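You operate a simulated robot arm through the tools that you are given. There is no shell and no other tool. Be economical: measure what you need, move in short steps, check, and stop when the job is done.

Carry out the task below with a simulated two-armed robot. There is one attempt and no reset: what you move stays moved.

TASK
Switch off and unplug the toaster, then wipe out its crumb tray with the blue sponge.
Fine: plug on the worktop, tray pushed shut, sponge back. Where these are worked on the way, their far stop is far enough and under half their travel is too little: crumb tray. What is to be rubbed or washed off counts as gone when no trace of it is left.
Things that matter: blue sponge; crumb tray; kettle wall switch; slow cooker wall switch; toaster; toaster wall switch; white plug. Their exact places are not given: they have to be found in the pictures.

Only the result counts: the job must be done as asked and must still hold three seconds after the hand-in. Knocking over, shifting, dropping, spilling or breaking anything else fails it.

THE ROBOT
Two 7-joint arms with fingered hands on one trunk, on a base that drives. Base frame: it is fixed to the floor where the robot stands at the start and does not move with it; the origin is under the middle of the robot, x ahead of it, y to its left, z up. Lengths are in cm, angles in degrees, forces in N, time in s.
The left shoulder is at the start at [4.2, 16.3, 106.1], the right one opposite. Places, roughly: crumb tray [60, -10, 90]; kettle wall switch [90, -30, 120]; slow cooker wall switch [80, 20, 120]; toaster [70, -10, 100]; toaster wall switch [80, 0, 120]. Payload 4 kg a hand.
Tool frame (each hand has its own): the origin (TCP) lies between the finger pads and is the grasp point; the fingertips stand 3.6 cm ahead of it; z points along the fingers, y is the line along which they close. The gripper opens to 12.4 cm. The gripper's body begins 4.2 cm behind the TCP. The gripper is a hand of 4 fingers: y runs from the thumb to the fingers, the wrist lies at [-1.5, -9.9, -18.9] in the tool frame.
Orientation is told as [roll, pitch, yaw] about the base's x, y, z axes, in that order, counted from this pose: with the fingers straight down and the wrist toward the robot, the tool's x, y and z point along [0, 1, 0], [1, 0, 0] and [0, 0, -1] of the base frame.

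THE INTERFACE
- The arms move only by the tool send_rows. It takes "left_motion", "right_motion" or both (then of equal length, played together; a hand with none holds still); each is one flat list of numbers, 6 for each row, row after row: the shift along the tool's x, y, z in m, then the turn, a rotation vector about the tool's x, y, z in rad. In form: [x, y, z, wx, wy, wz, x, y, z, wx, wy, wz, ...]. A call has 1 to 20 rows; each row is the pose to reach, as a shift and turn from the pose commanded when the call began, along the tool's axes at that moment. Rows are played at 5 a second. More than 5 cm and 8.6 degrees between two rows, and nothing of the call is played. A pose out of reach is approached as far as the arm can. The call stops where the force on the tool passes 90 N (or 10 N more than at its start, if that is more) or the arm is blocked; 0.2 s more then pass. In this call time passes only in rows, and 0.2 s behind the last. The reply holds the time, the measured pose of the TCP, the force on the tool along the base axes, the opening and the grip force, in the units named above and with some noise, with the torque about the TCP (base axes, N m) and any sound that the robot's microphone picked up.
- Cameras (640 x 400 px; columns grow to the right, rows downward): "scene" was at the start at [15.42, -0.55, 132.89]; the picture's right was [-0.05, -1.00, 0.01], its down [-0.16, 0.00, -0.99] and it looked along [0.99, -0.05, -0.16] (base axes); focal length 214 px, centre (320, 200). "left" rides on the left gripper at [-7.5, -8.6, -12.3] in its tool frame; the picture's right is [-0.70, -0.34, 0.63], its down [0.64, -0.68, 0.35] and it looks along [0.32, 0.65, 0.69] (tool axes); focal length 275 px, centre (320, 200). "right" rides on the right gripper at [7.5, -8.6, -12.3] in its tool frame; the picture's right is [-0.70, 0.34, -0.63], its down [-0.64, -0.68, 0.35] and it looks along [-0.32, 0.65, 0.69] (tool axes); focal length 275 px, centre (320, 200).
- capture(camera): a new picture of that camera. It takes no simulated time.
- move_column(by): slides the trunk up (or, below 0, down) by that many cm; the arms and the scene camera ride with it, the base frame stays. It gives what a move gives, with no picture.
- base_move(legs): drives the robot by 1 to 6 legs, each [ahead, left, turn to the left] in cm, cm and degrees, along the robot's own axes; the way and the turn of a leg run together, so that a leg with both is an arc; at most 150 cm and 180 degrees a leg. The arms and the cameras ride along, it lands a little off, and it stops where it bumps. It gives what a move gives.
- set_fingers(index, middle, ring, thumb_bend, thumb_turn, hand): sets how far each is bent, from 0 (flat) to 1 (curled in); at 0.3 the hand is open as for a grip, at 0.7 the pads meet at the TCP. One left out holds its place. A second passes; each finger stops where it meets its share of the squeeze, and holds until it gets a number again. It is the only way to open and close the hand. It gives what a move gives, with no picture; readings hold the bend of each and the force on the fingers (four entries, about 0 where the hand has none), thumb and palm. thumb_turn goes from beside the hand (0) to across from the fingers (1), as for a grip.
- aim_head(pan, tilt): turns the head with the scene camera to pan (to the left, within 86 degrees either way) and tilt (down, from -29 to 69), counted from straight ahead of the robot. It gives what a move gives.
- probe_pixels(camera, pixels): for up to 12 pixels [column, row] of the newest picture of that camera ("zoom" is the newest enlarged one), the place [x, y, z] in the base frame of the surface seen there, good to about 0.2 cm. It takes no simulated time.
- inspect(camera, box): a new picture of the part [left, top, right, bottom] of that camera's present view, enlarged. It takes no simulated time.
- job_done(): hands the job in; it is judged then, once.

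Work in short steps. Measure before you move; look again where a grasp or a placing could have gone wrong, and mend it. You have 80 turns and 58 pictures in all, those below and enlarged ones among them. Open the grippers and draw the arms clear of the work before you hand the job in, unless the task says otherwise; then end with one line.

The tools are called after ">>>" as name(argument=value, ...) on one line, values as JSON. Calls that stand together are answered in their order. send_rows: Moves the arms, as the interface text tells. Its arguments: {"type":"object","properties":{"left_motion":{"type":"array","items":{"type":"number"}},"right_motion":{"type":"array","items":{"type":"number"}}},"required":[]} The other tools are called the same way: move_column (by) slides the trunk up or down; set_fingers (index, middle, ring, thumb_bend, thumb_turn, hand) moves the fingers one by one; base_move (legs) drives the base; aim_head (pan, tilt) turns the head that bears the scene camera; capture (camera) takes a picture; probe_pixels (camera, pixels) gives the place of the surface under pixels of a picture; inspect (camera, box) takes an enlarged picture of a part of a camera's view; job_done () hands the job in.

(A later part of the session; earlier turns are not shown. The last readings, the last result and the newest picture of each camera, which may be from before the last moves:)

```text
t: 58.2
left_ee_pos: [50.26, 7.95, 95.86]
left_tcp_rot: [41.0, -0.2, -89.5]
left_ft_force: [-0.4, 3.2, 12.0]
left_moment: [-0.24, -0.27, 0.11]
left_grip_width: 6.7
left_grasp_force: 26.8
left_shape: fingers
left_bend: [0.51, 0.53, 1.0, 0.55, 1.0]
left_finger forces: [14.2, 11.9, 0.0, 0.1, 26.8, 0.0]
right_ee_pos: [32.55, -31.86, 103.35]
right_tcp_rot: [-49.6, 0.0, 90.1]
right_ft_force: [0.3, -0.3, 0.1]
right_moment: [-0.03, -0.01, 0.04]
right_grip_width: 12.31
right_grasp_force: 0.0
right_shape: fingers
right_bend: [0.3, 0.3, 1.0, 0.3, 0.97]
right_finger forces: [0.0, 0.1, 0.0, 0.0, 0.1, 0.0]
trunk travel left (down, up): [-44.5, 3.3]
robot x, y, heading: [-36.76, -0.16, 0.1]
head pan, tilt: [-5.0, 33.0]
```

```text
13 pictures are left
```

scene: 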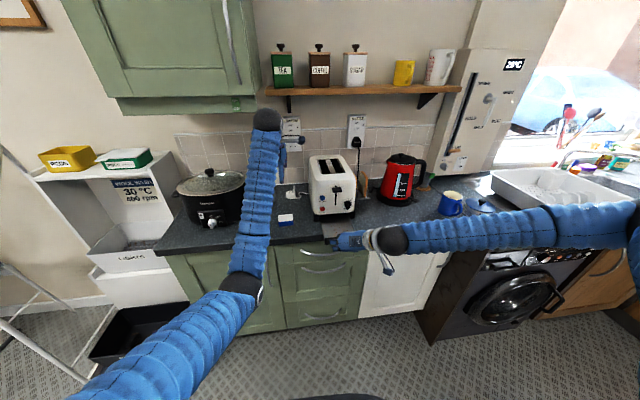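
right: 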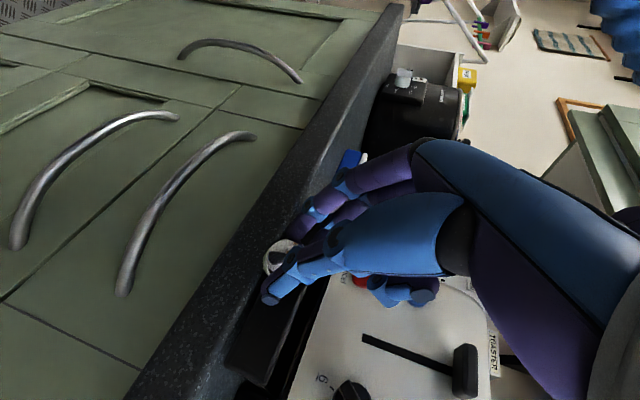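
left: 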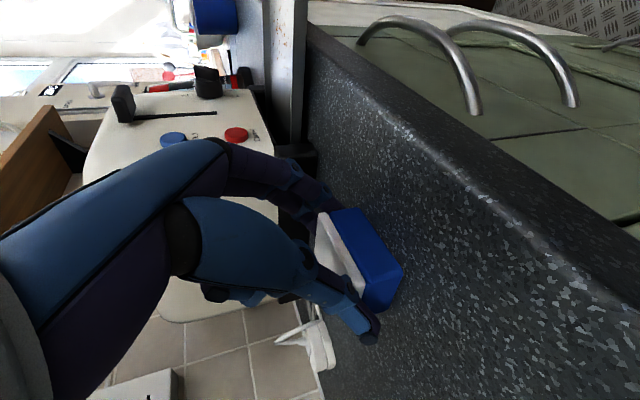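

Sponge held (6.7 cm, 27 N). I'll lift it and carry it over the tray to TCP (44.8, -14.1, 101.8).

>>> send_rows(left_motion=[0.0262, 0, -0.0302, 0, 0, 0, 0.021, 0.03, -0.0546, 0, 0, 0, 0.0092, 0.065, -0.0715, 0, 0, 0, 0.0016, 0.11, -0.0781, 0, 0, 0, -0.0021, 0.155, -0.0814, 0, 0, 0, -0.0021, 0.2, -0.0814, 0, 0, 0, -0.0021, 0.22, -0.0814, 0, 0, 0])

>>> capture(camera="left")

```text
t: 59.8
left_ee_pos: [44.97, -14.35, 101.98]
left_tcp_rot: [40.9, -0.3, -89.5]
left_ft_force: [1.0, 0.7, -0.9]
left_moment: [0.0, 0.0, -0.01]
left_grip_width: 6.66
left_grasp_force: 25.4
left_shape: fingers
left_bend: [0.5, 0.53, 1.0, 0.56, 1.0]
left_finger forces: [14.3, 12.2, 0.1, 0.0, 23.1, 0.0]
right_ee_pos: [32.56, -31.91, 103.16]
right_tcp_rot: [-49.5, 0.1, 90.1]
right_ft_force: [-0.9, 0.2, 0.2]
right_moment: [-0.04, 0.03, 0.04]
right_grip_width: 12.3
right_grasp_force: 0.2
right_shape: fingers
right_bend: [0.3, 0.3, 1.0, 0.3, 0.97]
right_finger forces: [0.0, 0.0, 0.0, 0.0, 0.0, 0.0]
trunk travel left (down, up): [-44.5, 3.3]
robot x, y, heading: [-36.65, -0.27, 0.1]
head pan, tilt: [-5.0, 33.0]
```

```text
12 pictures are left
```

left: 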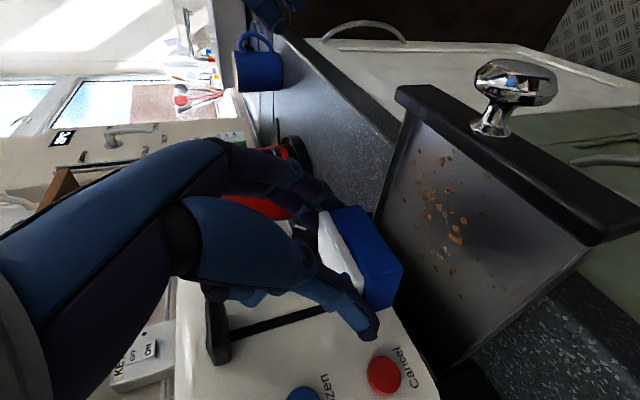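

Good view of the crumbs around (440,220) and the sponge's underside. I'll probe both.

>>> probe_pixels(camera="left", pixels=[[336, 212], [400, 268], [375, 305], [355, 205], [447, 155], [420, 183], [480, 212], [450, 272], [462, 297], [490, 288], [412, 268], [428, 130]])

```text
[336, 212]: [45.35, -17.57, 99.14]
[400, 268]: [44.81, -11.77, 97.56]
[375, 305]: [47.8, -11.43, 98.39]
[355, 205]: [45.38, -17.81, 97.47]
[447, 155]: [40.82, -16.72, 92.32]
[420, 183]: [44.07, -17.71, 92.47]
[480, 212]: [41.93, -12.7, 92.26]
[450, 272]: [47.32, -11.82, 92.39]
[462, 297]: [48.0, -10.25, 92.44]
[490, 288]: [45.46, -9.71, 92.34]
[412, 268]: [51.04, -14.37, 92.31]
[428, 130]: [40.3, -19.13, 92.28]
```

Crumbs cover about x 40.5–51, y -9.5…-19. I'll lower the sponge at the rear-left corner of the tray until it presses lightly.

>>> send_rows(left_motion=[0.0055, -0.025, 0.0181, 0, 0, 0, -0.0109, -0.025, 0.0369, 0, 0, 0, -0.0181, -0.025, 0.0452, 0, 0, 0, -0.0201, -0.025, 0.0475, 0, 0, 0])

```text
t: 60.8
left_ee_pos: [46.46, -11.77, 97.28]
left_tcp_rot: [41.1, -0.3, -89.6]
left_ft_force: [-1.3, 2.0, 15.8]
left_moment: [-0.35, -0.36, 0.06]
left_grip_width: 6.71
left_grasp_force: 28.1
left_shape: fingers
left_bend: [0.5, 0.52, 1.0, 0.55, 1.0]
left_finger forces: [14.4, 12.7, 0.0, 0.0, 27.7, 0.1]
right_ee_pos: [32.52, -31.77, 103.35]
right_tcp_rot: [-49.6, 0.2, 90.1]
right_ft_force: [0.2, -0.1, -1.1]
right_moment: [-0.02, -0.01, 0.04]
right_grip_width: 12.33
right_grasp_force: 0.0
right_shape: fingers
right_bend: [0.3, 0.3, 1.0, 0.3, 0.97]
right_finger forces: [0.0, 0.0, 0.0, 0.0, 0.0, 0.0]
trunk travel left (down, up): [-44.5, 3.3]
robot x, y, heading: [-36.54, -0.1, 0.2]
head pan, tilt: [-5.0, 33.0]
```

About 16 N of pressure on the tray floor. I'll wipe in side-to-side strokes from back to front, then lift.

>>> send_rows(left_motion=[0, 0.015, 0, 0, 0, 0, 0, 0.03, 0, 0, 0, 0, 0, 0.046, 0, 0, 0, 0, -0.0136, 0.046, -0.0118, 0, 0, 0, -0.0136, 0.023, -0.0118, 0, 0, 0, -0.0136, 0, -0.0118, 0, 0, 0, -0.0272, 0, -0.0236, 0, 0, 0, -0.0272, 0.023, -0.0236, 0, 0, 0, -0.0272, 0.046, -0.0236, 0, 0, 0, -0.0408, 0.046, -0.0354, 0, 0, 0, -0.0408, 0.023, -0.0354, 0, 0, 0, -0.0408, 0, -0.0354, 0, 0, 0, -0.0529, 0, -0.0459, 0, 0, 0, -0.0529, 0.023, -0.0459, 0, 0, 0, -0.0529, 0.046, -0.0459, 0, 0, 0, -0.0332, 0.046, -0.0686, 0, 0, 0, -0.02, 0.025, -0.0837, 0, 0, 0])

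>>> capture(camera="left")

```text
t: 64.4
left_ee_pos: [39.32, -14.19, 101.75]
left_tcp_rot: [40.8, -0.3, -89.6]
left_ft_force: [0.1, -0.3, -0.7]
left_moment: [0.01, 0.01, -0.01]
left_grip_width: 6.57
left_grasp_force: 22.6
left_shape: fingers
left_bend: [0.51, 0.53, 1.0, 0.56, 1.0]
left_finger forces: [13.1, 10.9, 0.0, 0.0, 20.8, 0.0]
right_ee_pos: [32.48, -31.75, 103.3]
right_tcp_rot: [-49.4, 0.0, 90.2]
right_ft_force: [-0.4, -0.1, 0.6]
right_moment: [-0.03, 0.01, -0.03]
right_grip_width: 12.3
right_grasp_force: 0.1
right_shape: fingers
right_bend: [0.3, 0.3, 1.0, 0.3, 0.97]
right_finger forces: [0.1, 0.0, 0.0, 0.0, 0.0, 0.0]
trunk travel left (down, up): [-44.5, 3.3]
robot x, y, heading: [-36.95, -0.18, 0.2]
head pan, tilt: [-5.0, 33.0]
```

```text
11 pictures are left
```

left: 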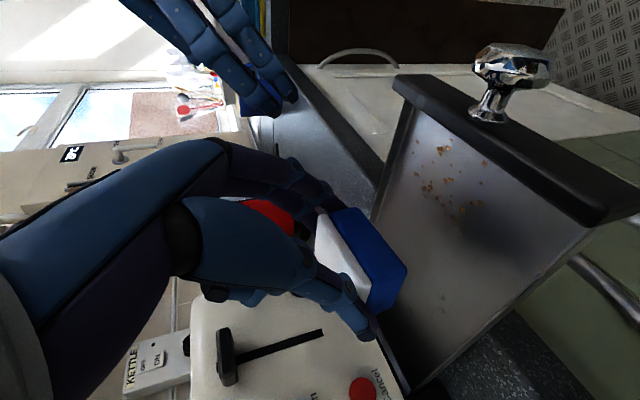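

The tray appears to have slid further out with the sponge. I'll measure its lip and the crumbs left.

>>> probe_pixels(camera="left", pixels=[[410, 85], [590, 210], [440, 150], [420, 187], [483, 180], [462, 212], [441, 308], [480, 150], [400, 200], [405, 265], [410, 350], [355, 290]])

>>> inspect(camera="left", box=[370, 90, 570, 390])

```text
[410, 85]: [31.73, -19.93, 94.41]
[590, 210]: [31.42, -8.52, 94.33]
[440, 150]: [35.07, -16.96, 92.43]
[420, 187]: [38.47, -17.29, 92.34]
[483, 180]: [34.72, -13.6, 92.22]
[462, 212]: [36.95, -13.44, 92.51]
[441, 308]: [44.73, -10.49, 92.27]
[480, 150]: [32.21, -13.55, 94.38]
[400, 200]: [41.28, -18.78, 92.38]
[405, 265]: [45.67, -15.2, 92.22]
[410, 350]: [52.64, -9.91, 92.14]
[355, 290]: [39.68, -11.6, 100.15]
```

```text
1.33 times, centred on (470, 240) of left
```

zoom: 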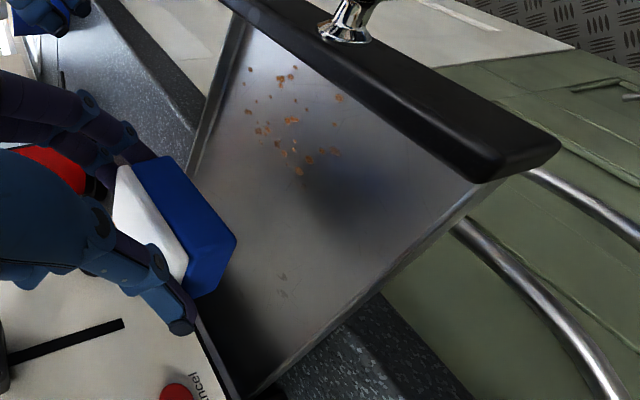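

Tray lip is now at x≈31.7 and the crumbs left lie at x 34.5–38.5 plus a mark at (44.7,-10.5). I'll wipe with purely sideways strokes in three lanes, lifting between, so that the tray isn't dragged.

>>> send_rows(left_motion=[-0.0292, -0.012, -0.0121, 0, 0, 0, -0.061, -0.024, -0.0198, 0, 0, 0, -0.0754, -0.024, -0.0032, 0, 0, 0, -0.0754, -0.002, -0.0032, 0, 0, 0, -0.0754, 0.02, -0.0032, 0, 0, 0, -0.0754, -0.002, -0.0032, 0, 0, 0, -0.0754, -0.024, -0.0032, 0, 0, 0, -0.0655, -0.024, -0.0145, 0, 0, 0, -0.0467, -0.024, 0.0019, 0, 0, 0, -0.0565, -0.024, 0.0132, 0, 0, 0, -0.0565, -0.002, 0.0132, 0, 0, 0, -0.0565, 0.02, 0.0132, 0, 0, 0, -0.0565, -0.002, 0.0132, 0, 0, 0, -0.0565, -0.024, 0.0132, 0, 0, 0, -0.0454, -0.024, 0.0004, 0, 0, 0, -0.0197, -0.024, 0.0227, 0, 0, 0, -0.0308, -0.024, 0.0355, 0, 0, 0, -0.0308, -0.002, 0.0355, 0, 0, 0, -0.0308, 0.02, 0.0355, 0, 0, 0, -0.0131, 0.02, 0.0151, 0, 0, 0])

>>> send_rows(left_motion=[0.025, 0, -0.02, 0, 0, 0])

>>> capture(camera="left")

```text
t: 68.6
left_ee_pos: [39.48, -16.2, 99.64]
left_tcp_rot: [40.9, -0.3, -89.6]
left_ft_force: [0.4, 0.1, 1.5]
left_moment: [0.01, -0.04, -0.01]
left_grip_width: 2.35
left_grasp_force: 2.2
left_shape: fingers
left_bend: [0.59, 0.61, 1.0, 0.65, 1.0]
left_finger forces: [2.0, 0.5, 0.0, 0.0, 1.8, 0.1]
right_ee_pos: [32.56, -31.82, 103.21]
right_tcp_rot: [-49.5, 0.1, 90.0]
right_ft_force: [0.5, -0.3, -0.6]
right_moment: [-0.01, 0.04, 0.02]
right_grip_width: 12.32
right_grasp_force: 0.0
right_shape: fingers
right_bend: [0.3, 0.3, 1.0, 0.3, 0.97]
right_finger forces: [0.1, 0.1, 0.0, 0.1, 0.0, 0.1]
trunk travel left (down, up): [-44.5, 3.3]
robot x, y, heading: [-36.6, -0.32, 0.3]
head pan, tilt: [-5.0, 33.0]
```

```text
t: 69.0
left_ee_pos: [40.2, -15.99, 103.14]
left_tcp_rot: [40.9, -0.3, -89.5]
left_ft_force: [0.4, -0.7, 0.0]
left_moment: [-0.01, -0.01, 0.01]
left_grip_width: 1.7
left_grasp_force: 0.0
left_shape: fingers
left_bend: [0.61, 0.62, 1.0, 0.66, 1.0]
left_finger forces: [0.0, 0.0, 0.0, 0.0, 0.1, 0.1]
right_ee_pos: [32.55, -31.86, 103.1]
right_tcp_rot: [-49.5, 0.2, 90.1]
right_ft_force: [-0.3, 0.5, 0.4]
right_moment: [0.03, 0.01, 0.02]
right_grip_width: 12.33
right_grasp_force: 0.0
right_shape: fingers
right_bend: [0.3, 0.3, 1.0, 0.3, 0.97]
right_finger forces: [0.0, 0.1, 0.0, 0.1, 0.0, 0.1]
trunk travel left (down, up): [-44.5, 3.3]
robot x, y, heading: [-36.69, -0.31, 0.0]
head pan, tilt: [-5.0, 33.0]
```

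```text
9 pictures are left
```

left: 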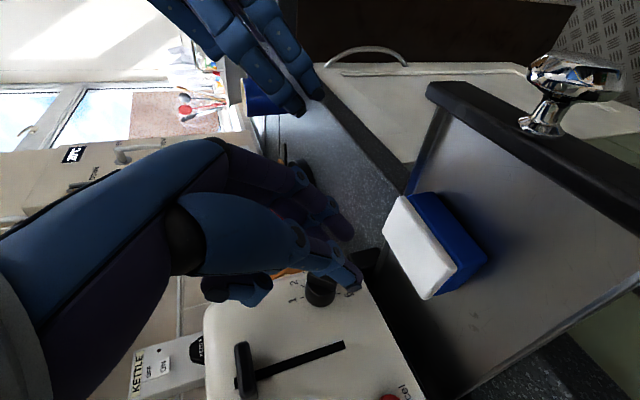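

Front crumbs are gone, but the sponge slipped out and sits in the tray. I'll measure it for a re-grasp, along with the mark at (472,322).

>>> probe_pixels(camera="left", pixels=[[388, 215], [430, 295], [455, 265], [408, 198], [418, 245], [484, 258], [430, 200], [440, 290], [472, 322], [465, 90], [420, 150], [410, 300]])

>>> inspect(camera="left", box=[370, 100, 610, 390])

>>> set_fingers(hand="left", index=0.3, middle=0.3, thumb_bend=0.3)

```text
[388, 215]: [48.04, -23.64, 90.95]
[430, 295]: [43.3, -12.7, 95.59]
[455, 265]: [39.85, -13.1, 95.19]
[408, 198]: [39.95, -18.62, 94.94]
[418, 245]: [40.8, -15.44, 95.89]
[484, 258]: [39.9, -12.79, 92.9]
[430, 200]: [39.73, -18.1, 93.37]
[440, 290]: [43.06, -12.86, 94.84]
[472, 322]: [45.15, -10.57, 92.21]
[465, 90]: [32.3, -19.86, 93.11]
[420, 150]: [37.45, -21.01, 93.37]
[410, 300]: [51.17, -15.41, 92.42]
```

```text
1.38 times, centred on (490, 245) of left
```

zoom: 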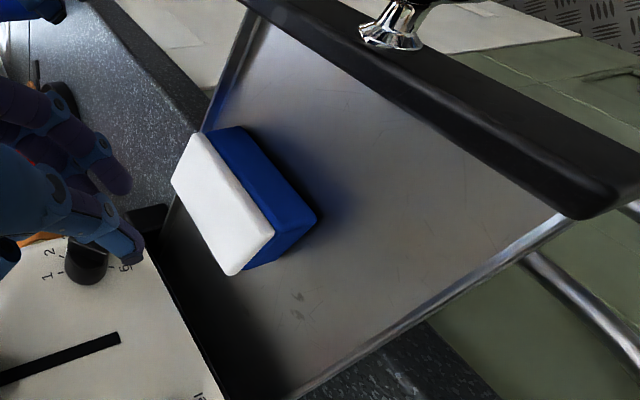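

```text
t: 70.0
left_ee_pos: [40.21, -16.01, 103.12]
left_tcp_rot: [41.0, -0.3, -89.6]
left_ft_force: [-0.9, -0.3, 0.0]
left_moment: [-0.03, 0.01, 0.02]
left_grip_width: 12.3
left_grasp_force: 0.0
left_shape: fingers
left_bend: [0.3, 0.3, 1.0, 0.3, 0.98]
left_finger forces: [0.0, 0.1, 0.1, 0.1, 0.1, 0.0]
right_ee_pos: [32.57, -31.9, 103.33]
right_tcp_rot: [-49.5, 0.1, 90.1]
right_ft_force: [0.1, -0.6, -0.1]
right_moment: [-0.05, 0.01, 0.0]
right_grip_width: 12.32
right_grasp_force: 0.0
right_shape: fingers
right_bend: [0.3, 0.3, 1.0, 0.3, 0.97]
right_finger forces: [0.0, 0.1, 0.1, 0.1, 0.0, 0.0]
trunk travel left (down, up): [-44.5, 3.3]
robot x, y, heading: [-36.74, -0.45, 0.4]
head pan, tilt: [-5.0, 33.0]
```

The sponge sits at x 39.8–44.2, y -12.8…-18.7, top z 95.8, and a smudge is left at (45.2,-10.6). I'll pre-close the fingers, steepen the hand to about 71° so two fingers grip deeper, descend on it and close.

>>> set_fingers(hand="left", index=0.44, middle=0.44, thumb_bend=0.44)

>>> send_rows(left_motion=[0.0038, -0.002, 0.0033, 0, -0.128, 0, 0.0075, -0.005, 0.0066, 0, -0.256, 0, 0.0075, -0.005, 0.0066, 0, -0.384, 0, -0.0056, -0.005, 0.0217, 0, -0.384, 0, -0.0187, -0.005, 0.0368, 0, -0.384, 0, -0.0325, -0.005, 0.0526, 0, -0.384, 0])

>>> capture(camera="left")

```text
t: 71.0
left_ee_pos: [40.25, -16.07, 103.2]
left_tcp_rot: [40.9, -0.2, -89.6]
left_ft_force: [-0.1, 0.4, 0.5]
left_moment: [-0.03, -0.02, -0.01]
left_grip_width: 8.09
left_grasp_force: 0.2
left_shape: fingers
left_bend: [0.44, 0.44, 1.0, 0.44, 0.99]
left_finger forces: [0.1, 0.0, 0.1, 0.0, 0.1, 0.0]
right_ee_pos: [32.63, -31.98, 103.2]
right_tcp_rot: [-49.4, 0.1, 90.1]
right_ft_force: [0.7, 0.8, 0.1]
right_moment: [0.0, -0.03, 0.02]
right_grip_width: 12.32
right_grasp_force: 0.0
right_shape: fingers
right_bend: [0.3, 0.3, 1.0, 0.3, 0.97]
right_finger forces: [0.1, 0.0, 0.0, 0.1, 0.0, 0.0]
trunk travel left (down, up): [-44.5, 3.3]
robot x, y, heading: [-37.04, -0.27, 0.3]
head pan, tilt: [-5.0, 33.0]
```

```text
t: 72.4
left_ee_pos: [41.13, -15.76, 96.94]
left_tcp_rot: [18.9, -0.3, -89.6]
left_ft_force: [0.5, 0.2, 0.7]
left_moment: [0.05, -0.03, -0.01]
left_grip_width: 8.08
left_grasp_force: 0.1
left_shape: fingers
left_bend: [0.44, 0.44, 1.0, 0.44, 0.99]
left_finger forces: [0.1, 0.0, 0.1, 0.0, 0.5, 0.0]
right_ee_pos: [32.7, -31.85, 103.15]
right_tcp_rot: [-49.4, 0.1, 90.1]
right_ft_force: [0.0, -0.2, 0.9]
right_moment: [-0.02, -0.01, 0.0]
right_grip_width: 12.29
right_grasp_force: 0.0
right_shape: fingers
right_bend: [0.3, 0.3, 1.0, 0.3, 0.97]
right_finger forces: [0.0, 0.0, 0.0, 0.1, 0.1, 0.0]
trunk travel left (down, up): [-44.5, 3.3]
robot x, y, heading: [-36.99, -0.52, 0.4]
head pan, tilt: [-5.0, 33.0]
```

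```text
7 pictures are left
```

left: 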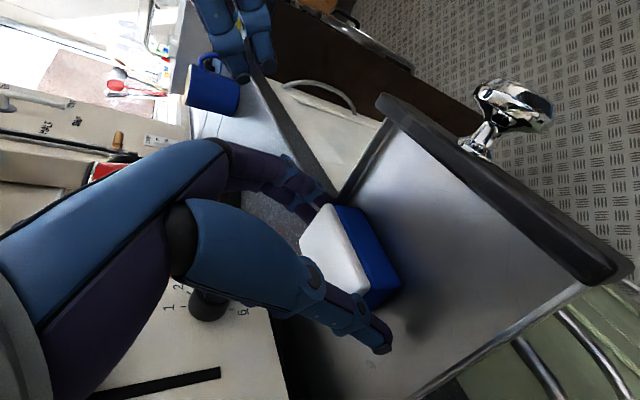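

The sponge is between the fingers. I'll close and wipe two lanes sideways with light pressure, then lift and check the grip.

>>> set_fingers(hand="left", index=0.8, middle=0.8, thumb_bend=0.8)

>>> send_rows(left_motion=[-0.0005, 0, 0.0014, 0, 0, 0, -0.0005, -0.02, 0.0014, 0, 0, 0, -0.0005, -0.039, 0.0014, 0, 0, 0, -0.0005, -0.017, 0.0014, 0, 0, 0, -0.0005, 0.004, 0.0014, 0, 0, 0, 0.0048, 0.004, -0.0142, 0, 0, 0, 0.0276, 0.004, -0.0064, 0, 0, 0, 0.0222, 0.004, 0.0092, 0, 0, 0, 0.0222, -0.017, 0.0092, 0, 0, 0, 0.0222, -0.039, 0.0092, 0, 0, 0])

```text
t: 73.4
left_ee_pos: [41.16, -15.61, 97.11]
left_tcp_rot: [18.9, -0.5, -89.6]
left_ft_force: [0.8, 6.7, 17.1]
left_moment: [-0.25, -0.23, 0.16]
left_grip_width: 6.84
left_grasp_force: 31.5
left_shape: fingers
left_bend: [0.5, 0.5, 1.0, 0.54, 1.0]
left_finger forces: [14.0, 12.6, 0.1, 0.1, 35.9, 0.0]
right_ee_pos: [32.53, -31.94, 103.43]
right_tcp_rot: [-49.6, 0.1, 90.1]
right_ft_force: [0.1, 0.0, -0.4]
right_moment: [0.0, -0.01, 0.0]
right_grip_width: 12.3
right_grasp_force: 0.0
right_shape: fingers
right_bend: [0.3, 0.3, 1.0, 0.3, 0.97]
right_finger forces: [0.0, 0.1, 0.0, 0.0, 0.1, 0.1]
trunk travel left (down, up): [-44.5, 3.3]
robot x, y, heading: [-36.78, -0.24, 0.5]
head pan, tilt: [-5.0, 33.0]
```

```text
t: 75.6
left_ee_pos: [43.29, -11.91, 97.19]
left_tcp_rot: [19.2, -0.4, -89.8]
left_ft_force: [1.1, -10.3, 19.5]
left_moment: [-0.83, -0.18, -0.04]
left_grip_width: 6.79
left_grasp_force: 31.3
left_shape: fingers
left_bend: [0.46, 0.47, 1.0, 0.57, 1.0]
left_finger forces: [17.7, 16.1, 0.0, 0.1, 28.8, 0.1]
right_ee_pos: [32.47, -31.96, 103.38]
right_tcp_rot: [-49.6, 0.2, 90.1]
right_ft_force: [-0.3, 0.1, -0.6]
right_moment: [-0.01, -0.02, -0.01]
right_grip_width: 12.29
right_grasp_force: 0.0
right_shape: fingers
right_bend: [0.3, 0.3, 1.0, 0.3, 0.97]
right_finger forces: [0.0, 0.0, 0.0, 0.0, 0.0, 0.0]
trunk travel left (down, up): [-44.5, 3.3]
robot x, y, heading: [-36.47, -0.66, 0.2]
head pan, tilt: [-5.0, 33.0]
```

Grip holds at 31 N. I'll finish the second lane, wipe a third one further back, and lift for a look.

>>> send_rows(left_motion=[0, 0.022, 0, 0, 0, 0, 0, 0.043, 0, 0, 0, 0, 0.0055, 0.043, -0.0161, 0, 0, 0, 0.0292, 0.043, -0.008, 0, 0, 0, 0.0237, 0.043, 0.0081, 0, 0, 0, 0.0237, 0.022, 0.0081, 0, 0, 0, 0.0237, 0, 0.0081, 0, 0, 0, 0.0317, 0, -0.0156, 0, 0, 0, 0.0194, 0, -0.0568, 0, 0, 0, 0.0194, -0.04, -0.0568, 0, 0, 0, 0.0194, -0.08, -0.0568, 0, 0, 0, 0.0194, -0.12, -0.0568, 0, 0, 0, 0.0194, -0.16, -0.0568, 0, 0, 0])

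>>> inspect(camera="scene", box=[270, 160, 370, 260])

```text
t: 78.4
left_ee_pos: [43.38, 4.1, 102.98]
left_tcp_rot: [18.9, -0.4, -89.6]
left_ft_force: [0.6, 0.5, -0.6]
left_moment: [-0.01, 0.02, -0.01]
left_grip_width: 6.75
left_grasp_force: 27.0
left_shape: fingers
left_bend: [0.47, 0.49, 1.0, 0.56, 1.0]
left_finger forces: [14.3, 12.8, 0.0, 0.0, 28.0, 0.0]
right_ee_pos: [32.47, -31.84, 103.34]
right_tcp_rot: [-49.5, 0.1, 90.2]
right_ft_force: [0.3, 0.3, 0.9]
right_moment: [0.01, 0.04, -0.02]
right_grip_width: 12.3
right_grasp_force: 0.0
right_shape: fingers
right_bend: [0.3, 0.3, 1.0, 0.3, 0.97]
right_finger forces: [0.0, 0.1, 0.0, 0.0, 0.1, 0.1]
trunk travel left (down, up): [-44.5, 3.3]
robot x, y, heading: [-36.34, -0.14, 0.1]
head pan, tilt: [-5.0, 33.0]
```

```text
4.00 times, centred on (320, 210) of scene
```

zoom: 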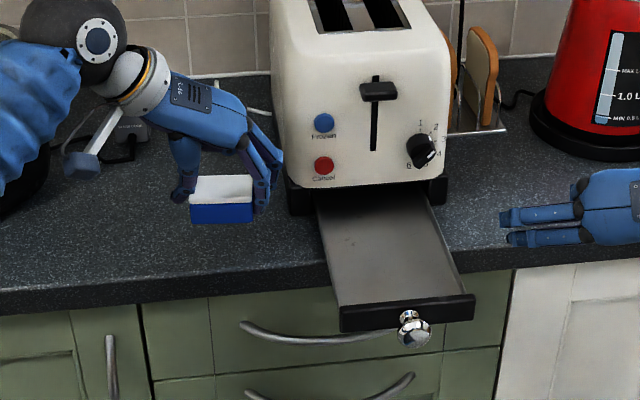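

The tray looks clean; I'll take a tighter enlargement to find any trace.

>>> inspect(camera="scene", box=[344, 206, 392, 238])

>>> probe_pixels(camera="zoom", pixels=[[100, 180], [160, 150], [400, 150], [500, 300], [200, 330], [300, 200], [170, 200]])

```text
12.50 times, centred on (368, 222) of scene
```

zoom: 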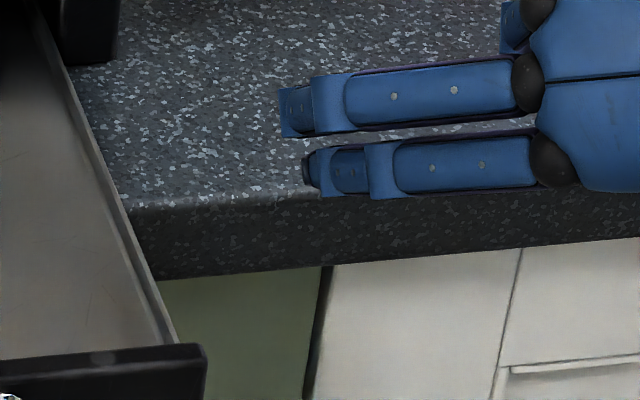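

```text
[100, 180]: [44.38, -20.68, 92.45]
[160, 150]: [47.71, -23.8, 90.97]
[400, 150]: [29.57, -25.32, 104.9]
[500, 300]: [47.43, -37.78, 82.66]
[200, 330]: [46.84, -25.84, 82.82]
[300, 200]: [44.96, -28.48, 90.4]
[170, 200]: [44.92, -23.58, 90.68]
```

That box missed because of the aspect ratio. The tray is at scene columns 318–360, rows 206–238.

>>> inspect(camera="scene", box=[314, 206, 364, 237])

```text
12.80 times, centred on (339, 222) of scene
```

zoom: 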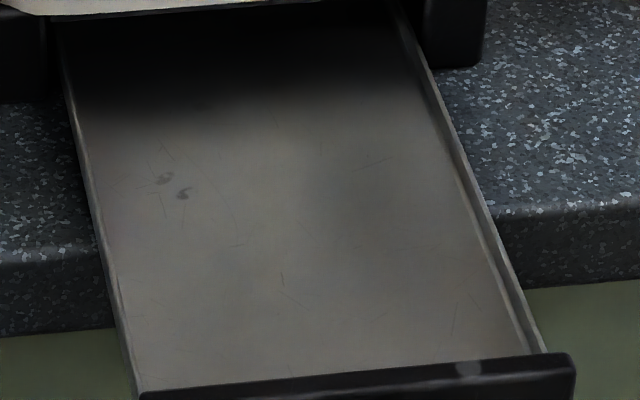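

Only two faint grey spots at (165,180) and (182,192) remain; possibly tray texture. I'll measure them and rub there once more to be safe.

>>> probe_pixels(camera="zoom", pixels=[[165, 180], [182, 193], [470, 368], [150, 385], [80, 100], [370, 160]])

```text
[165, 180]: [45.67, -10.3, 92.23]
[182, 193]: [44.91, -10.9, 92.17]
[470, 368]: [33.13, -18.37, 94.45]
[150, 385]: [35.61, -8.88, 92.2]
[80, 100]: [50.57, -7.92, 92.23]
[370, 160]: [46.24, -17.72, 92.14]
```

Rubbing the spot at (45.3,-10.6) with a few short sideways strokes, then returning.

>>> send_rows(left_motion=[0.0028, 0.04, 0.001, 0, 0, 0, 0.0057, 0.08, 0.0019, 0, 0, 0, 0.0085, 0.12, 0.0029, 0, 0, 0, 0.0104, 0.161, 0.0036, 0, 0, 0, 0.0007, 0.161, 0.0319, 0, 0, 0, -0.008, 0.161, 0.0575, 0, 0, 0, -0.0093, 0.161, 0.0613, 0, 0, 0, -0.0093, 0.18, 0.0613, 0, 0, 0, -0.0093, 0.195, 0.0613, 0, 0, 0, -0.0093, 0.18, 0.0613, 0, 0, 0, -0.0093, 0.161, 0.0613, 0, 0, 0, -0.0093, 0.18, 0.0613, 0, 0, 0, -0.0093, 0.195, 0.0613, 0, 0, 0, -0.0093, 0.18, 0.0613, 0, 0, 0, -0.0093, 0.161, 0.0613, 0, 0, 0, 0.0007, 0.161, 0.0319, 0, 0, 0, 0.0104, 0.161, 0.0036, 0, 0, 0, 0.0104, 0.12, 0.0036, 0, 0, 0, 0.0057, 0.08, 0.0019, 0, 0, 0, 0, 0.04, 0, 0, 0, 0])

>>> inspect(camera="scene", box=[304, 206, 364, 240])

```text
t: 82.6
left_ee_pos: [43.25, 0.1, 102.69]
left_tcp_rot: [19.0, -0.4, -89.7]
left_ft_force: [-0.4, 0.5, -0.2]
left_moment: [0.04, 0.0, 0.01]
left_grip_width: 6.78
left_grasp_force: 27.3
left_shape: fingers
left_bend: [0.47, 0.49, 1.0, 0.56, 1.0]
left_finger forces: [14.5, 12.8, 0.1, 0.0, 28.3, 0.0]
right_ee_pos: [32.6, -31.91, 103.25]
right_tcp_rot: [-49.5, 0.1, 90.1]
right_ft_force: [-0.6, 0.9, 0.5]
right_moment: [0.0, 0.01, 0.02]
right_grip_width: 12.34
right_grasp_force: 0.0
right_shape: fingers
right_bend: [0.3, 0.3, 1.0, 0.3, 0.97]
right_finger forces: [0.0, 0.1, 0.1, 0.0, 0.0, 0.0]
trunk travel left (down, up): [-44.5, 3.3]
robot x, y, heading: [-36.64, -0.16, 0.4]
head pan, tilt: [-5.0, 33.0]
```

```text
10.67 times, centred on (334, 223) of scene
```

zoom: 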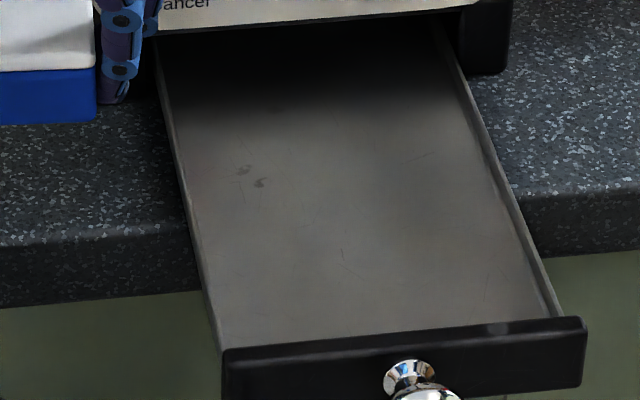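

The spots didn't change, so they're tray texture, and the tray is clean. I'll probe the held sponge's location for placing it back.

>>> probe_pixels(camera="zoom", pixels=[[92, 85], [92, 60], [40, 90], [40, 118], [5, 90], [40, 30], [40, 65]])

```text
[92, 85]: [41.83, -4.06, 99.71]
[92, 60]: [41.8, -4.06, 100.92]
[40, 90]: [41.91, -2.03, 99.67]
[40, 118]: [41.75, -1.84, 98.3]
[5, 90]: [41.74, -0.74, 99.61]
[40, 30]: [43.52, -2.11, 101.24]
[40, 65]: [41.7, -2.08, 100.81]
```

The sponge's near face is 1.5 cm behind the TCP and its centre 1.25 cm to the finger side. I'll carry it to TCP (51.65, 9.15) and lower it onto its old spot.

>>> send_rows(left_motion=[0.0205, -0.03, 0.0017, 0, 0, 0, 0.0442, -0.06, 0.0098, 0, 0, 0, 0.0678, -0.0905, 0.0179, 0, 0, 0, 0.0795, -0.0905, 0.0271, 0, 0, 0, 0.0698, -0.0905, 0.0555, 0, 0, 0, 0.0617, -0.0905, 0.0792, 0, 0, 0, 0.0578, -0.0905, 0.0905, 0, 0, 0, 0.0569, -0.0905, 0.0934, 0, 0, 0])

```text
t: 84.4
left_ee_pos: [51.72, 9.34, 95.97]
left_tcp_rot: [19.0, -0.3, -89.6]
left_ft_force: [-0.1, -0.8, 2.6]
left_moment: [-0.06, -0.03, 0.02]
left_grip_width: 6.75
left_grasp_force: 28.1
left_shape: fingers
left_bend: [0.47, 0.49, 1.0, 0.56, 1.0]
left_finger forces: [14.3, 12.9, 0.0, 0.0, 29.1, 0.1]
right_ee_pos: [32.6, -31.96, 103.26]
right_tcp_rot: [-49.4, 0.1, 90.1]
right_ft_force: [-0.4, -0.3, -0.6]
right_moment: [0.0, -0.03, -0.01]
right_grip_width: 12.31
right_grasp_force: 0.1
right_shape: fingers
right_bend: [0.3, 0.3, 1.0, 0.3, 0.97]
right_finger forces: [0.0, 0.0, 0.0, 0.0, 0.1, 0.0]
trunk travel left (down, up): [-44.5, 3.3]
robot x, y, heading: [-36.69, -0.27, 0.1]
head pan, tilt: [-5.0, 33.0]
```

Just touching the worktop (2.6 N). I'll open the fingers and draw back along the tool axis.

>>> set_fingers(hand="left", index=0.3, middle=0.3, thumb_bend=0.3)

>>> send_rows(left_motion=[0, 0, -0.03, 0, 0, 0, 0, 0, -0.07, 0, 0, 0, -0.02, 0, -0.11, 0, 0, 0, -0.05, 0, -0.14, 0, 0, 0, -0.08, -0.02, -0.16, 0, 0, 0, -0.12, -0.04, -0.17, 0, 0, 0])

>>> inspect(camera="scene", box=[250, 160, 400, 254])

```text
t: 85.4
left_ee_pos: [51.84, 9.32, 95.71]
left_tcp_rot: [18.9, -0.3, -89.6]
left_ft_force: [-0.3, 0.6, -0.1]
left_moment: [0.02, -0.01, -0.02]
left_grip_width: 12.3
left_grasp_force: 0.1
left_shape: fingers
left_bend: [0.3, 0.3, 1.0, 0.3, 0.98]
left_finger forces: [0.0, 0.1, 0.0, 0.0, 0.0, 0.1]
right_ee_pos: [32.52, -31.9, 103.1]
right_tcp_rot: [-49.4, 0.2, 90.1]
right_ft_force: [-0.4, 0.7, -0.4]
right_moment: [0.03, -0.02, -0.04]
right_grip_width: 12.31
right_grasp_force: 0.1
right_shape: fingers
right_bend: [0.3, 0.3, 1.0, 0.3, 0.97]
right_finger forces: [0.0, 0.0, 0.0, 0.1, 0.0, 0.0]
trunk travel left (down, up): [-44.5, 3.3]
robot x, y, heading: [-36.4, -0.19, 0.1]
head pan, tilt: [-5.0, 33.0]
```

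```text
t: 86.8
left_ee_pos: [34.82, 13.29, 107.9]
left_tcp_rot: [18.9, -0.4, -89.7]
left_ft_force: [-0.4, -0.5, 0.3]
left_moment: [-0.03, -0.03, 0.03]
left_grip_width: 12.29
left_grasp_force: 0.0
left_shape: fingers
left_bend: [0.3, 0.3, 1.0, 0.3, 0.98]
left_finger forces: [0.1, 0.1, 0.0, 0.0, 0.0, 0.1]
right_ee_pos: [32.46, -31.92, 103.24]
right_tcp_rot: [-49.6, 0.1, 90.1]
right_ft_force: [-0.4, -0.3, 0.6]
right_moment: [-0.02, 0.03, -0.02]
right_grip_width: 12.31
right_grasp_force: 0.1
right_shape: fingers
right_bend: [0.3, 0.3, 1.0, 0.3, 0.97]
right_finger forces: [0.1, 0.1, 0.1, 0.0, 0.0, 0.0]
trunk travel left (down, up): [-44.5, 3.3]
robot x, y, heading: [-36.54, -0.28, 0.0]
head pan, tilt: [-5.0, 33.0]
```

```text
4.26 times, centred on (325, 207) of scene
```

zoom: 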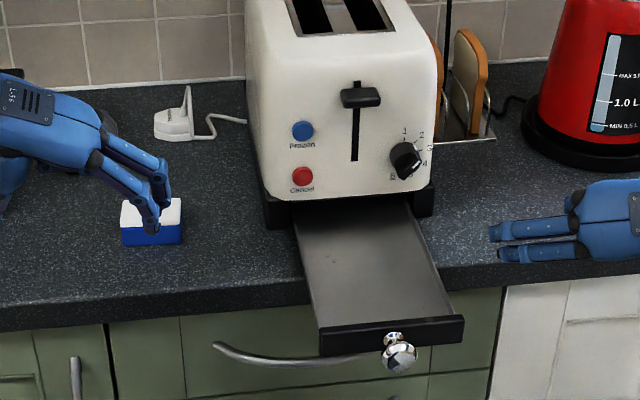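

The sponge is back. I'll verify its position, and measure the knob for pushing the tray shut.

>>> probe_pixels(camera="zoom", pixels=[[128, 208], [178, 205], [125, 238], [178, 238], [150, 238], [398, 350], [399, 360], [410, 355], [385, 352], [335, 335], [455, 325], [395, 338]])

>>> base_move(legs=[[-10, 0, 0]])

```text
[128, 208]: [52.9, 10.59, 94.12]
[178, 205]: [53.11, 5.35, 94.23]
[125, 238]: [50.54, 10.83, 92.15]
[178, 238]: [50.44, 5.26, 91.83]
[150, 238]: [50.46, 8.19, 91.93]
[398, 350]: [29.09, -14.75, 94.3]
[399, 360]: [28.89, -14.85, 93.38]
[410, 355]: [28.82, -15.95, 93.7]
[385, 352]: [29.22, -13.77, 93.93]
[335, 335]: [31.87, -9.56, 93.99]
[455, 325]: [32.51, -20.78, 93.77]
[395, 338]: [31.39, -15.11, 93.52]
```

```text
t: 88.0
left_ee_pos: [24.75, 13.2, 107.95]
left_tcp_rot: [19.0, -0.2, -89.6]
left_ft_force: [-0.5, -0.8, 1.7]
left_moment: [-0.01, -0.06, 0.0]
left_grip_width: 12.3
left_grasp_force: 0.0
left_shape: fingers
left_bend: [0.3, 0.3, 1.0, 0.3, 0.98]
left_finger forces: [0.1, 0.0, 0.1, 0.1, 0.0, 0.0]
right_ee_pos: [22.34, -32.03, 103.23]
right_tcp_rot: [-49.5, 0.1, 90.0]
right_ft_force: [-0.1, 0.1, 0.2]
right_moment: [0.02, 0.02, 0.0]
right_grip_width: 12.31
right_grasp_force: 0.0
right_shape: fingers
right_bend: [0.3, 0.3, 1.0, 0.3, 0.97]
right_finger forces: [0.0, 0.1, 0.0, 0.0, 0.0, 0.0]
trunk travel left (down, up): [-44.5, 3.3]
robot x, y, heading: [-46.73, -0.3, 0.2]
head pan, tilt: [-5.0, 33.0]
```

Sponge is within 0.3 cm of its old place. Knob centre is at about (30.1,-14.9,93.5); I'll bring the right hand around it.

>>> send_rows(right_motion=[0.006, 0.04, 0, 0, 0, 0, 0.012, 0.08, 0, 0, 0, 0, 0.018, 0.12, 0, 0, 0, 0, 0.0236, 0.16, 0, 0, 0, 0, 0.0236, 0.173, 0.02, 0, 0, 0, 0.0236, 0.173, 0.05, 0, 0, 0, 0.0236, 0.173, 0.075, 0, 0, 0, 0.0236, 0.173, 0.0893, 0, 0, 0])

>>> set_fingers(hand="right", index=0.8, middle=0.8, thumb_bend=0.8)

```text
t: 89.8
left_ee_pos: [24.93, 13.28, 107.85]
left_tcp_rot: [18.9, -0.3, -89.6]
left_ft_force: [-0.5, -0.5, -0.7]
left_moment: [-0.01, -0.03, 0.01]
left_grip_width: 12.31
left_grasp_force: 0.1
left_shape: fingers
left_bend: [0.3, 0.3, 1.0, 0.3, 0.98]
left_finger forces: [0.0, 0.1, 0.0, 0.0, 0.0, 0.0]
right_ee_pos: [27.79, -14.65, 95.44]
right_tcp_rot: [-49.5, 0.1, 89.9]
right_ft_force: [0.5, 0.3, 0.5]
right_moment: [-0.02, 0.01, -0.01]
right_grip_width: 12.31
right_grasp_force: 0.1
right_shape: fingers
right_bend: [0.3, 0.3, 1.0, 0.3, 0.97]
right_finger forces: [0.0, 0.0, 0.0, 0.1, 0.1, 0.0]
trunk travel left (down, up): [-44.5, 3.3]
robot x, y, heading: [-46.58, -0.47, -0.1]
head pan, tilt: [-5.0, 33.0]
```

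```text
t: 90.8
left_ee_pos: [24.97, 12.99, 107.86]
left_tcp_rot: [19.0, -0.2, -89.6]
left_ft_force: [0.3, 0.1, -0.2]
left_moment: [0.01, -0.01, -0.03]
left_grip_width: 12.32
left_grasp_force: 0.0
left_shape: fingers
left_bend: [0.3, 0.3, 1.0, 0.3, 0.98]
left_finger forces: [0.0, 0.0, 0.0, 0.0, 0.0, 0.1]
right_ee_pos: [27.8, -14.72, 95.57]
right_tcp_rot: [-49.5, 0.2, 90.0]
right_ft_force: [1.9, -14.9, 4.4]
right_moment: [-0.48, 0.03, -0.24]
right_grip_width: 3.18
right_grasp_force: 28.5
right_shape: fingers
right_bend: [0.63, 0.68, 1.0, 0.61, 0.97]
right_finger forces: [11.0, 11.0, 0.0, 0.0, 35.1, 0.1]
trunk travel left (down, up): [-44.5, 3.3]
robot x, y, heading: [-46.8, -0.43, 0.2]
head pan, tilt: [-5.0, 33.0]
```

Knob gripped. I'll push the tray in along its axis, 19 cm, in small rows.

>>> send_rows(right_motion=[-0.0091, -0.003, 0.0106, 0, 0, 0, -0.0182, -0.003, 0.0213, 0, 0, 0, -0.0273, -0.002, 0.0319, 0, 0, 0, -0.0363, -0.002, 0.0426, 0, 0, 0, -0.0454, -0.001, 0.0532, 0, 0, 0, -0.0545, -0.001, 0.0638, 0, 0, 0, -0.0636, 0, 0.0745, 0, 0, 0, -0.0727, 0, 0.0851, 0, 0, 0, -0.0818, 0.001, 0.0958, 0, 0, 0, -0.0909, 0.002, 0.1064, 0, 0, 0, -0.0999, 0.003, 0.117, 0, 0, 0, -0.109, 0.004, 0.1277, 0, 0, 0, -0.1181, 0.004, 0.1383, 0, 0, 0, -0.1233, 0.005, 0.1444, 0, 0, 0])

```text
t: 93.8
left_ee_pos: [24.79, 13.18, 107.94]
left_tcp_rot: [18.9, -0.3, -89.5]
left_ft_force: [-0.1, -0.5, 0.4]
left_moment: [-0.03, 0.04, 0.02]
left_grip_width: 12.31
left_grasp_force: 0.0
left_shape: fingers
left_bend: [0.3, 0.3, 1.0, 0.3, 0.98]
left_finger forces: [0.0, 0.0, 0.0, 0.0, 0.1, 0.0]
right_ee_pos: [46.84, -14.22, 95.67]
right_tcp_rot: [-49.5, 0.1, 90.1]
right_ft_force: [-0.7, -2.3, 5.8]
right_moment: [-0.09, 0.07, 0.07]
right_grip_width: 3.09
right_grasp_force: 26.7
right_shape: fingers
right_bend: [0.6, 0.68, 1.0, 0.62, 0.97]
right_finger forces: [15.2, 12.0, 0.0, 0.0, 27.7, 0.0]
trunk travel left (down, up): [-44.5, 3.3]
robot x, y, heading: [-46.77, -0.16, 0.1]
head pan, tilt: [-5.0, 33.0]
```

About 0.9 cm should be left. I'll creep forward while watching the force.

>>> send_rows(right_motion=[-0.0019, 0, 0.0023, 0, 0, 0, -0.0039, 0, 0.0046, 0, 0, 0])

>>> send_rows(right_motion=[-0.0013, 0, 0.0015, 0, 0, 0])

```text
t: 94.4
left_ee_pos: [24.87, 13.24, 107.92]
left_tcp_rot: [18.9, -0.2, -89.5]
left_ft_force: [-0.2, 0.4, -0.8]
left_moment: [0.0, 0.0, -0.01]
left_grip_width: 12.31
left_grasp_force: 0.1
left_shape: fingers
left_bend: [0.3, 0.3, 1.0, 0.3, 0.98]
left_finger forces: [0.0, 0.1, 0.0, 0.0, 0.0, 0.0]
right_ee_pos: [47.3, -14.04, 95.73]
right_tcp_rot: [-49.7, 0.0, 90.1]
right_ft_force: [0.4, -2.1, 6.7]
right_moment: [-0.06, 0.0, 0.04]
right_grip_width: 3.08
right_grasp_force: 27.4
right_shape: fingers
right_bend: [0.6, 0.68, 1.0, 0.62, 0.97]
right_finger forces: [15.3, 12.4, 0.0, 0.1, 27.9, 0.0]
trunk travel left (down, up): [-44.5, 3.3]
robot x, y, heading: [-46.69, -0.19, 0.1]
head pan, tilt: [-5.0, 33.0]
```

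```text
t: 94.8
left_ee_pos: [24.79, 13.31, 107.97]
left_tcp_rot: [18.8, -0.3, -89.6]
left_ft_force: [-0.3, 0.3, 0.3]
left_moment: [0.02, 0.02, 0.01]
left_grip_width: 12.32
left_grasp_force: 0.1
left_shape: fingers
left_bend: [0.3, 0.3, 1.0, 0.3, 0.98]
left_finger forces: [0.0, 0.0, 0.1, 0.0, 0.0, 0.0]
right_ee_pos: [47.57, -14.14, 95.73]
right_tcp_rot: [-49.5, 0.1, 89.9]
right_ft_force: [-0.5, -1.2, 6.9]
right_moment: [-0.08, 0.0, 0.04]
right_grip_width: 3.06
right_grasp_force: 27.2
right_shape: fingers
right_bend: [0.6, 0.68, 1.0, 0.62, 0.97]
right_finger forces: [15.4, 12.2, 0.0, 0.0, 27.7, 0.0]
trunk travel left (down, up): [-44.5, 3.3]
robot x, y, heading: [-46.67, -0.08, 0.4]
head pan, tilt: [-5.0, 33.0]
```

No end-stop yet. Continuing in 2 mm steps.

>>> send_rows(right_motion=[-0.0013, 0, 0.0015, 0, 0, 0])

>>> send_rows(right_motion=[-0.0013, 0, 0.0015, 0, 0, 0])

```text
t: 95.2
left_ee_pos: [24.87, 13.28, 107.82]
left_tcp_rot: [19.0, -0.3, -89.6]
left_ft_force: [-0.3, -0.2, 0.3]
left_moment: [0.02, -0.04, -0.01]
left_grip_width: 12.34
left_grasp_force: 0.1
left_shape: fingers
left_bend: [0.3, 0.3, 1.0, 0.3, 0.98]
left_finger forces: [0.0, 0.0, 0.0, 0.0, 0.1, 0.1]
right_ee_pos: [47.77, -14.12, 95.82]
right_tcp_rot: [-49.5, 0.1, 90.2]
right_ft_force: [-0.9, 0.3, 7.5]
right_moment: [0.0, 0.02, 0.08]
right_grip_width: 3.1
right_grasp_force: 27.5
right_shape: fingers
right_bend: [0.6, 0.68, 1.0, 0.62, 0.97]
right_finger forces: [15.8, 12.4, 0.0, 0.0, 26.8, 0.1]
trunk travel left (down, up): [-44.5, 3.3]
robot x, y, heading: [-47.06, -0.49, -0.0]
head pan, tilt: [-5.0, 33.0]
```

```text
t: 95.6
left_ee_pos: [24.86, 13.2, 107.9]
left_tcp_rot: [18.9, -0.3, -89.6]
left_ft_force: [-0.2, 0.1, 0.3]
left_moment: [0.02, 0.01, 0.0]
left_grip_width: 12.33
left_grasp_force: 0.1
left_shape: fingers
left_bend: [0.3, 0.3, 1.0, 0.3, 0.98]
left_finger forces: [0.1, 0.1, 0.1, 0.0, 0.0, 0.0]
right_ee_pos: [47.84, -14.17, 95.6]
right_tcp_rot: [-49.5, 0.1, 90.0]
right_ft_force: [1.3, 2.4, 6.9]
right_moment: [-0.03, -0.02, 0.12]
right_grip_width: 3.1
right_grasp_force: 27.7
right_shape: fingers
right_bend: [0.6, 0.68, 1.0, 0.62, 0.97]
right_finger forces: [16.4, 12.9, 0.1, 0.1, 25.8, 0.0]
trunk travel left (down, up): [-44.5, 3.3]
robot x, y, heading: [-46.49, 0.12, 0.1]
head pan, tilt: [-5.0, 33.0]
```

Still little resistance, so I'll go on in 2 mm steps until a clear end-stop force shows.

>>> send_rows(right_motion=[-0.0013, 0, 0.0015, 0, 0, 0])

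>>> send_rows(right_motion=[-0.0013, 0, 0.0015, 0, 0, 0])

```text
t: 96.0
left_ee_pos: [24.82, 13.29, 107.92]
left_tcp_rot: [18.9, -0.3, -89.5]
left_ft_force: [-0.2, 0.0, 0.2]
left_moment: [-0.02, 0.02, 0.01]
left_grip_width: 12.32
left_grasp_force: 0.1
left_shape: fingers
left_bend: [0.3, 0.3, 1.0, 0.3, 0.98]
left_finger forces: [0.0, 0.0, 0.0, 0.0, 0.0, 0.0]
right_ee_pos: [48.11, -14.08, 95.72]
right_tcp_rot: [-49.4, 0.1, 90.0]
right_ft_force: [0.2, 3.1, 9.2]
right_moment: [0.03, -0.04, 0.14]
right_grip_width: 3.1
right_grasp_force: 28.0
right_shape: fingers
right_bend: [0.6, 0.68, 1.0, 0.63, 0.97]
right_finger forces: [16.5, 12.8, 0.0, 0.0, 25.8, 0.0]
trunk travel left (down, up): [-44.5, 3.3]
robot x, y, heading: [-46.73, -0.11, 0.2]
head pan, tilt: [-5.0, 33.0]
```

```text
t: 96.4
left_ee_pos: [24.78, 13.19, 107.82]
left_tcp_rot: [19.0, -0.3, -89.6]
left_ft_force: [-0.7, -1.0, 0.0]
left_moment: [0.01, -0.03, 0.03]
left_grip_width: 12.32
left_grasp_force: 0.0
left_shape: fingers
left_bend: [0.3, 0.3, 1.0, 0.3, 0.98]
left_finger forces: [0.0, 0.0, 0.1, 0.0, 0.0, 0.0]
right_ee_pos: [48.11, -14.09, 95.64]
right_tcp_rot: [-49.5, 0.1, 90.1]
right_ft_force: [-7.0, 1.3, 9.1]
right_moment: [0.04, 0.15, 0.18]
right_grip_width: 3.09
right_grasp_force: 27.8
right_shape: fingers
right_bend: [0.6, 0.68, 1.0, 0.63, 0.97]
right_finger forces: [17.0, 10.4, 0.0, 0.1, 27.1, 0.0]
trunk travel left (down, up): [-44.5, 3.3]
robot x, y, heading: [-46.72, -0.36, 0.6]
head pan, tilt: [-5.0, 33.0]
```

A -7 N reaction without movement shows the tray has hit its stop. I'll release, withdraw straight back, and inspect.

>>> set_fingers(hand="right", index=0.3, middle=0.3, thumb_bend=0.3)

>>> send_rows(right_motion=[0, 0, -0.03, 0, 0, 0, 0, 0, -0.07, 0, 0, 0, 0, 0, -0.11, 0, 0, 0, 0, -0.04, -0.15, 0, 0, 0, 0, -0.08, -0.19, 0, 0, 0, 0, -0.12, -0.22, 0, 0, 0, 0, -0.16, -0.22, 0, 0, 0])

>>> inspect(camera="scene", box=[240, 130, 400, 230])

```text
t: 97.4
left_ee_pos: [24.99, 13.26, 107.83]
left_tcp_rot: [19.0, -0.2, -89.6]
left_ft_force: [0.3, -0.4, -0.5]
left_moment: [0.01, 0.02, -0.03]
left_grip_width: 12.31
left_grasp_force: 0.0
left_shape: fingers
left_bend: [0.3, 0.3, 1.0, 0.3, 0.98]
left_finger forces: [0.1, 0.0, 0.1, 0.0, 0.0, 0.1]
right_ee_pos: [48.35, -14.24, 95.65]
right_tcp_rot: [-49.4, 0.1, 90.0]
right_ft_force: [-2.1, -0.4, 0.4]
right_moment: [0.01, 0.02, 0.09]
right_grip_width: 12.32
right_grasp_force: 0.8
right_shape: fingers
right_bend: [0.3, 0.3, 1.0, 0.3, 0.97]
right_finger forces: [0.0, 1.9, 0.0, 0.1, 0.0, 0.1]
trunk travel left (down, up): [-44.5, 3.3]
robot x, y, heading: [-46.98, -0.56, 0.5]
head pan, tilt: [-5.0, 33.0]
```

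```text
refused: row 4 steps farther than a row can; nothing moved
```

```text
4.00 times, centred on (320, 180) of scene
```

zoom: 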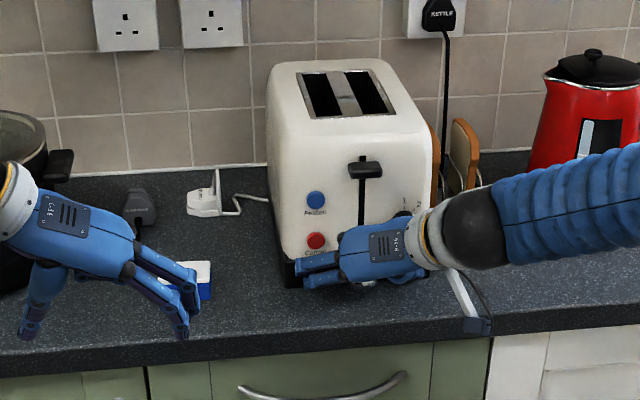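

The withdrawal row was too long and nothing moved. I'll check the toaster's position in this picture and withdraw with smaller rows.

>>> probe_pixels(camera="zoom", pixels=[[316, 200], [316, 241], [365, 168], [290, 270], [270, 150]])

>>> send_rows(right_motion=[0, 0, -0.02, 0, 0, 0, 0, 0, -0.05, 0, 0, 0, 0, 0, -0.09, 0, 0, 0, 0, -0.02, -0.12, 0, 0, 0, 0, -0.05, -0.15, 0, 0, 0, 0, -0.09, -0.17, 0, 0, 0, 0, -0.13, -0.18, 0, 0, 0, 0, -0.17, -0.18, 0, 0, 0])

```text
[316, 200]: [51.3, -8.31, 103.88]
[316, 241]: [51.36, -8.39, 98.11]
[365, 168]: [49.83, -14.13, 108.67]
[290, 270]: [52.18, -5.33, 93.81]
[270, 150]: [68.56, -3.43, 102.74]
```

```text
t: 99.2
left_ee_pos: [24.95, 13.13, 107.94]
left_tcp_rot: [18.9, -0.3, -89.6]
left_ft_force: [-0.2, -0.6, -0.4]
left_moment: [-0.04, 0.0, 0.01]
left_grip_width: 12.3
left_grasp_force: 0.1
left_shape: fingers
left_bend: [0.3, 0.3, 1.0, 0.3, 0.98]
left_finger forces: [0.0, 0.0, 0.0, 0.0, 0.1, 0.0]
right_ee_pos: [34.44, -31.12, 107.29]
right_tcp_rot: [-49.5, 0.0, 90.0]
right_ft_force: [0.3, -0.8, -0.6]
right_moment: [0.01, -0.02, -0.02]
right_grip_width: 12.32
right_grasp_force: 0.0
right_shape: fingers
right_bend: [0.3, 0.3, 1.0, 0.3, 0.97]
right_finger forces: [0.0, 0.0, 0.0, 0.0, 0.0, 0.0]
trunk travel left (down, up): [-44.5, 3.3]
robot x, y, heading: [-46.89, -0.27, 0.2]
head pan, tilt: [-5.0, 33.0]
```

The toaster is unmoved. Last picture: checking the tray front, knob, sponge and plug.

>>> inspect(camera="scene", box=[270, 155, 374, 220])

>>> probe_pixels(camera="zoom", pixels=[[320, 300], [300, 300], [340, 300], [400, 300], [270, 300], [440, 290], [380, 320], [390, 310], [370, 305], [360, 310]])

```text
6.15 times, centred on (322, 188) of scene
```

zoom: 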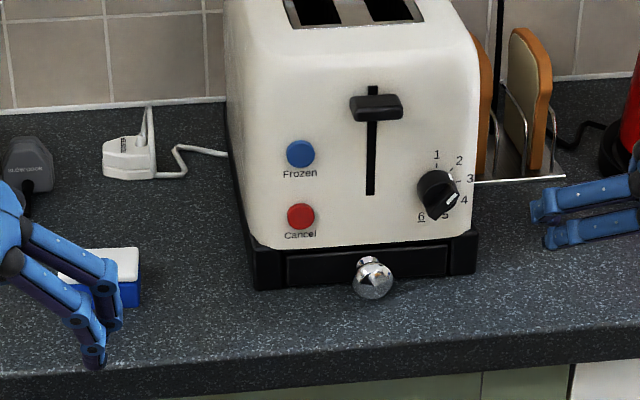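

```text
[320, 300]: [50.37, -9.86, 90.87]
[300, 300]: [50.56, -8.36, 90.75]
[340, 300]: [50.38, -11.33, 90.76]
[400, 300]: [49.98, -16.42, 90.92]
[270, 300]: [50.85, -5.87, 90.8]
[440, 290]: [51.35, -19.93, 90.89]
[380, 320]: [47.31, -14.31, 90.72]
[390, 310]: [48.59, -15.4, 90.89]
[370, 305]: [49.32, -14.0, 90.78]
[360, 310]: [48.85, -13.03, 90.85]
```

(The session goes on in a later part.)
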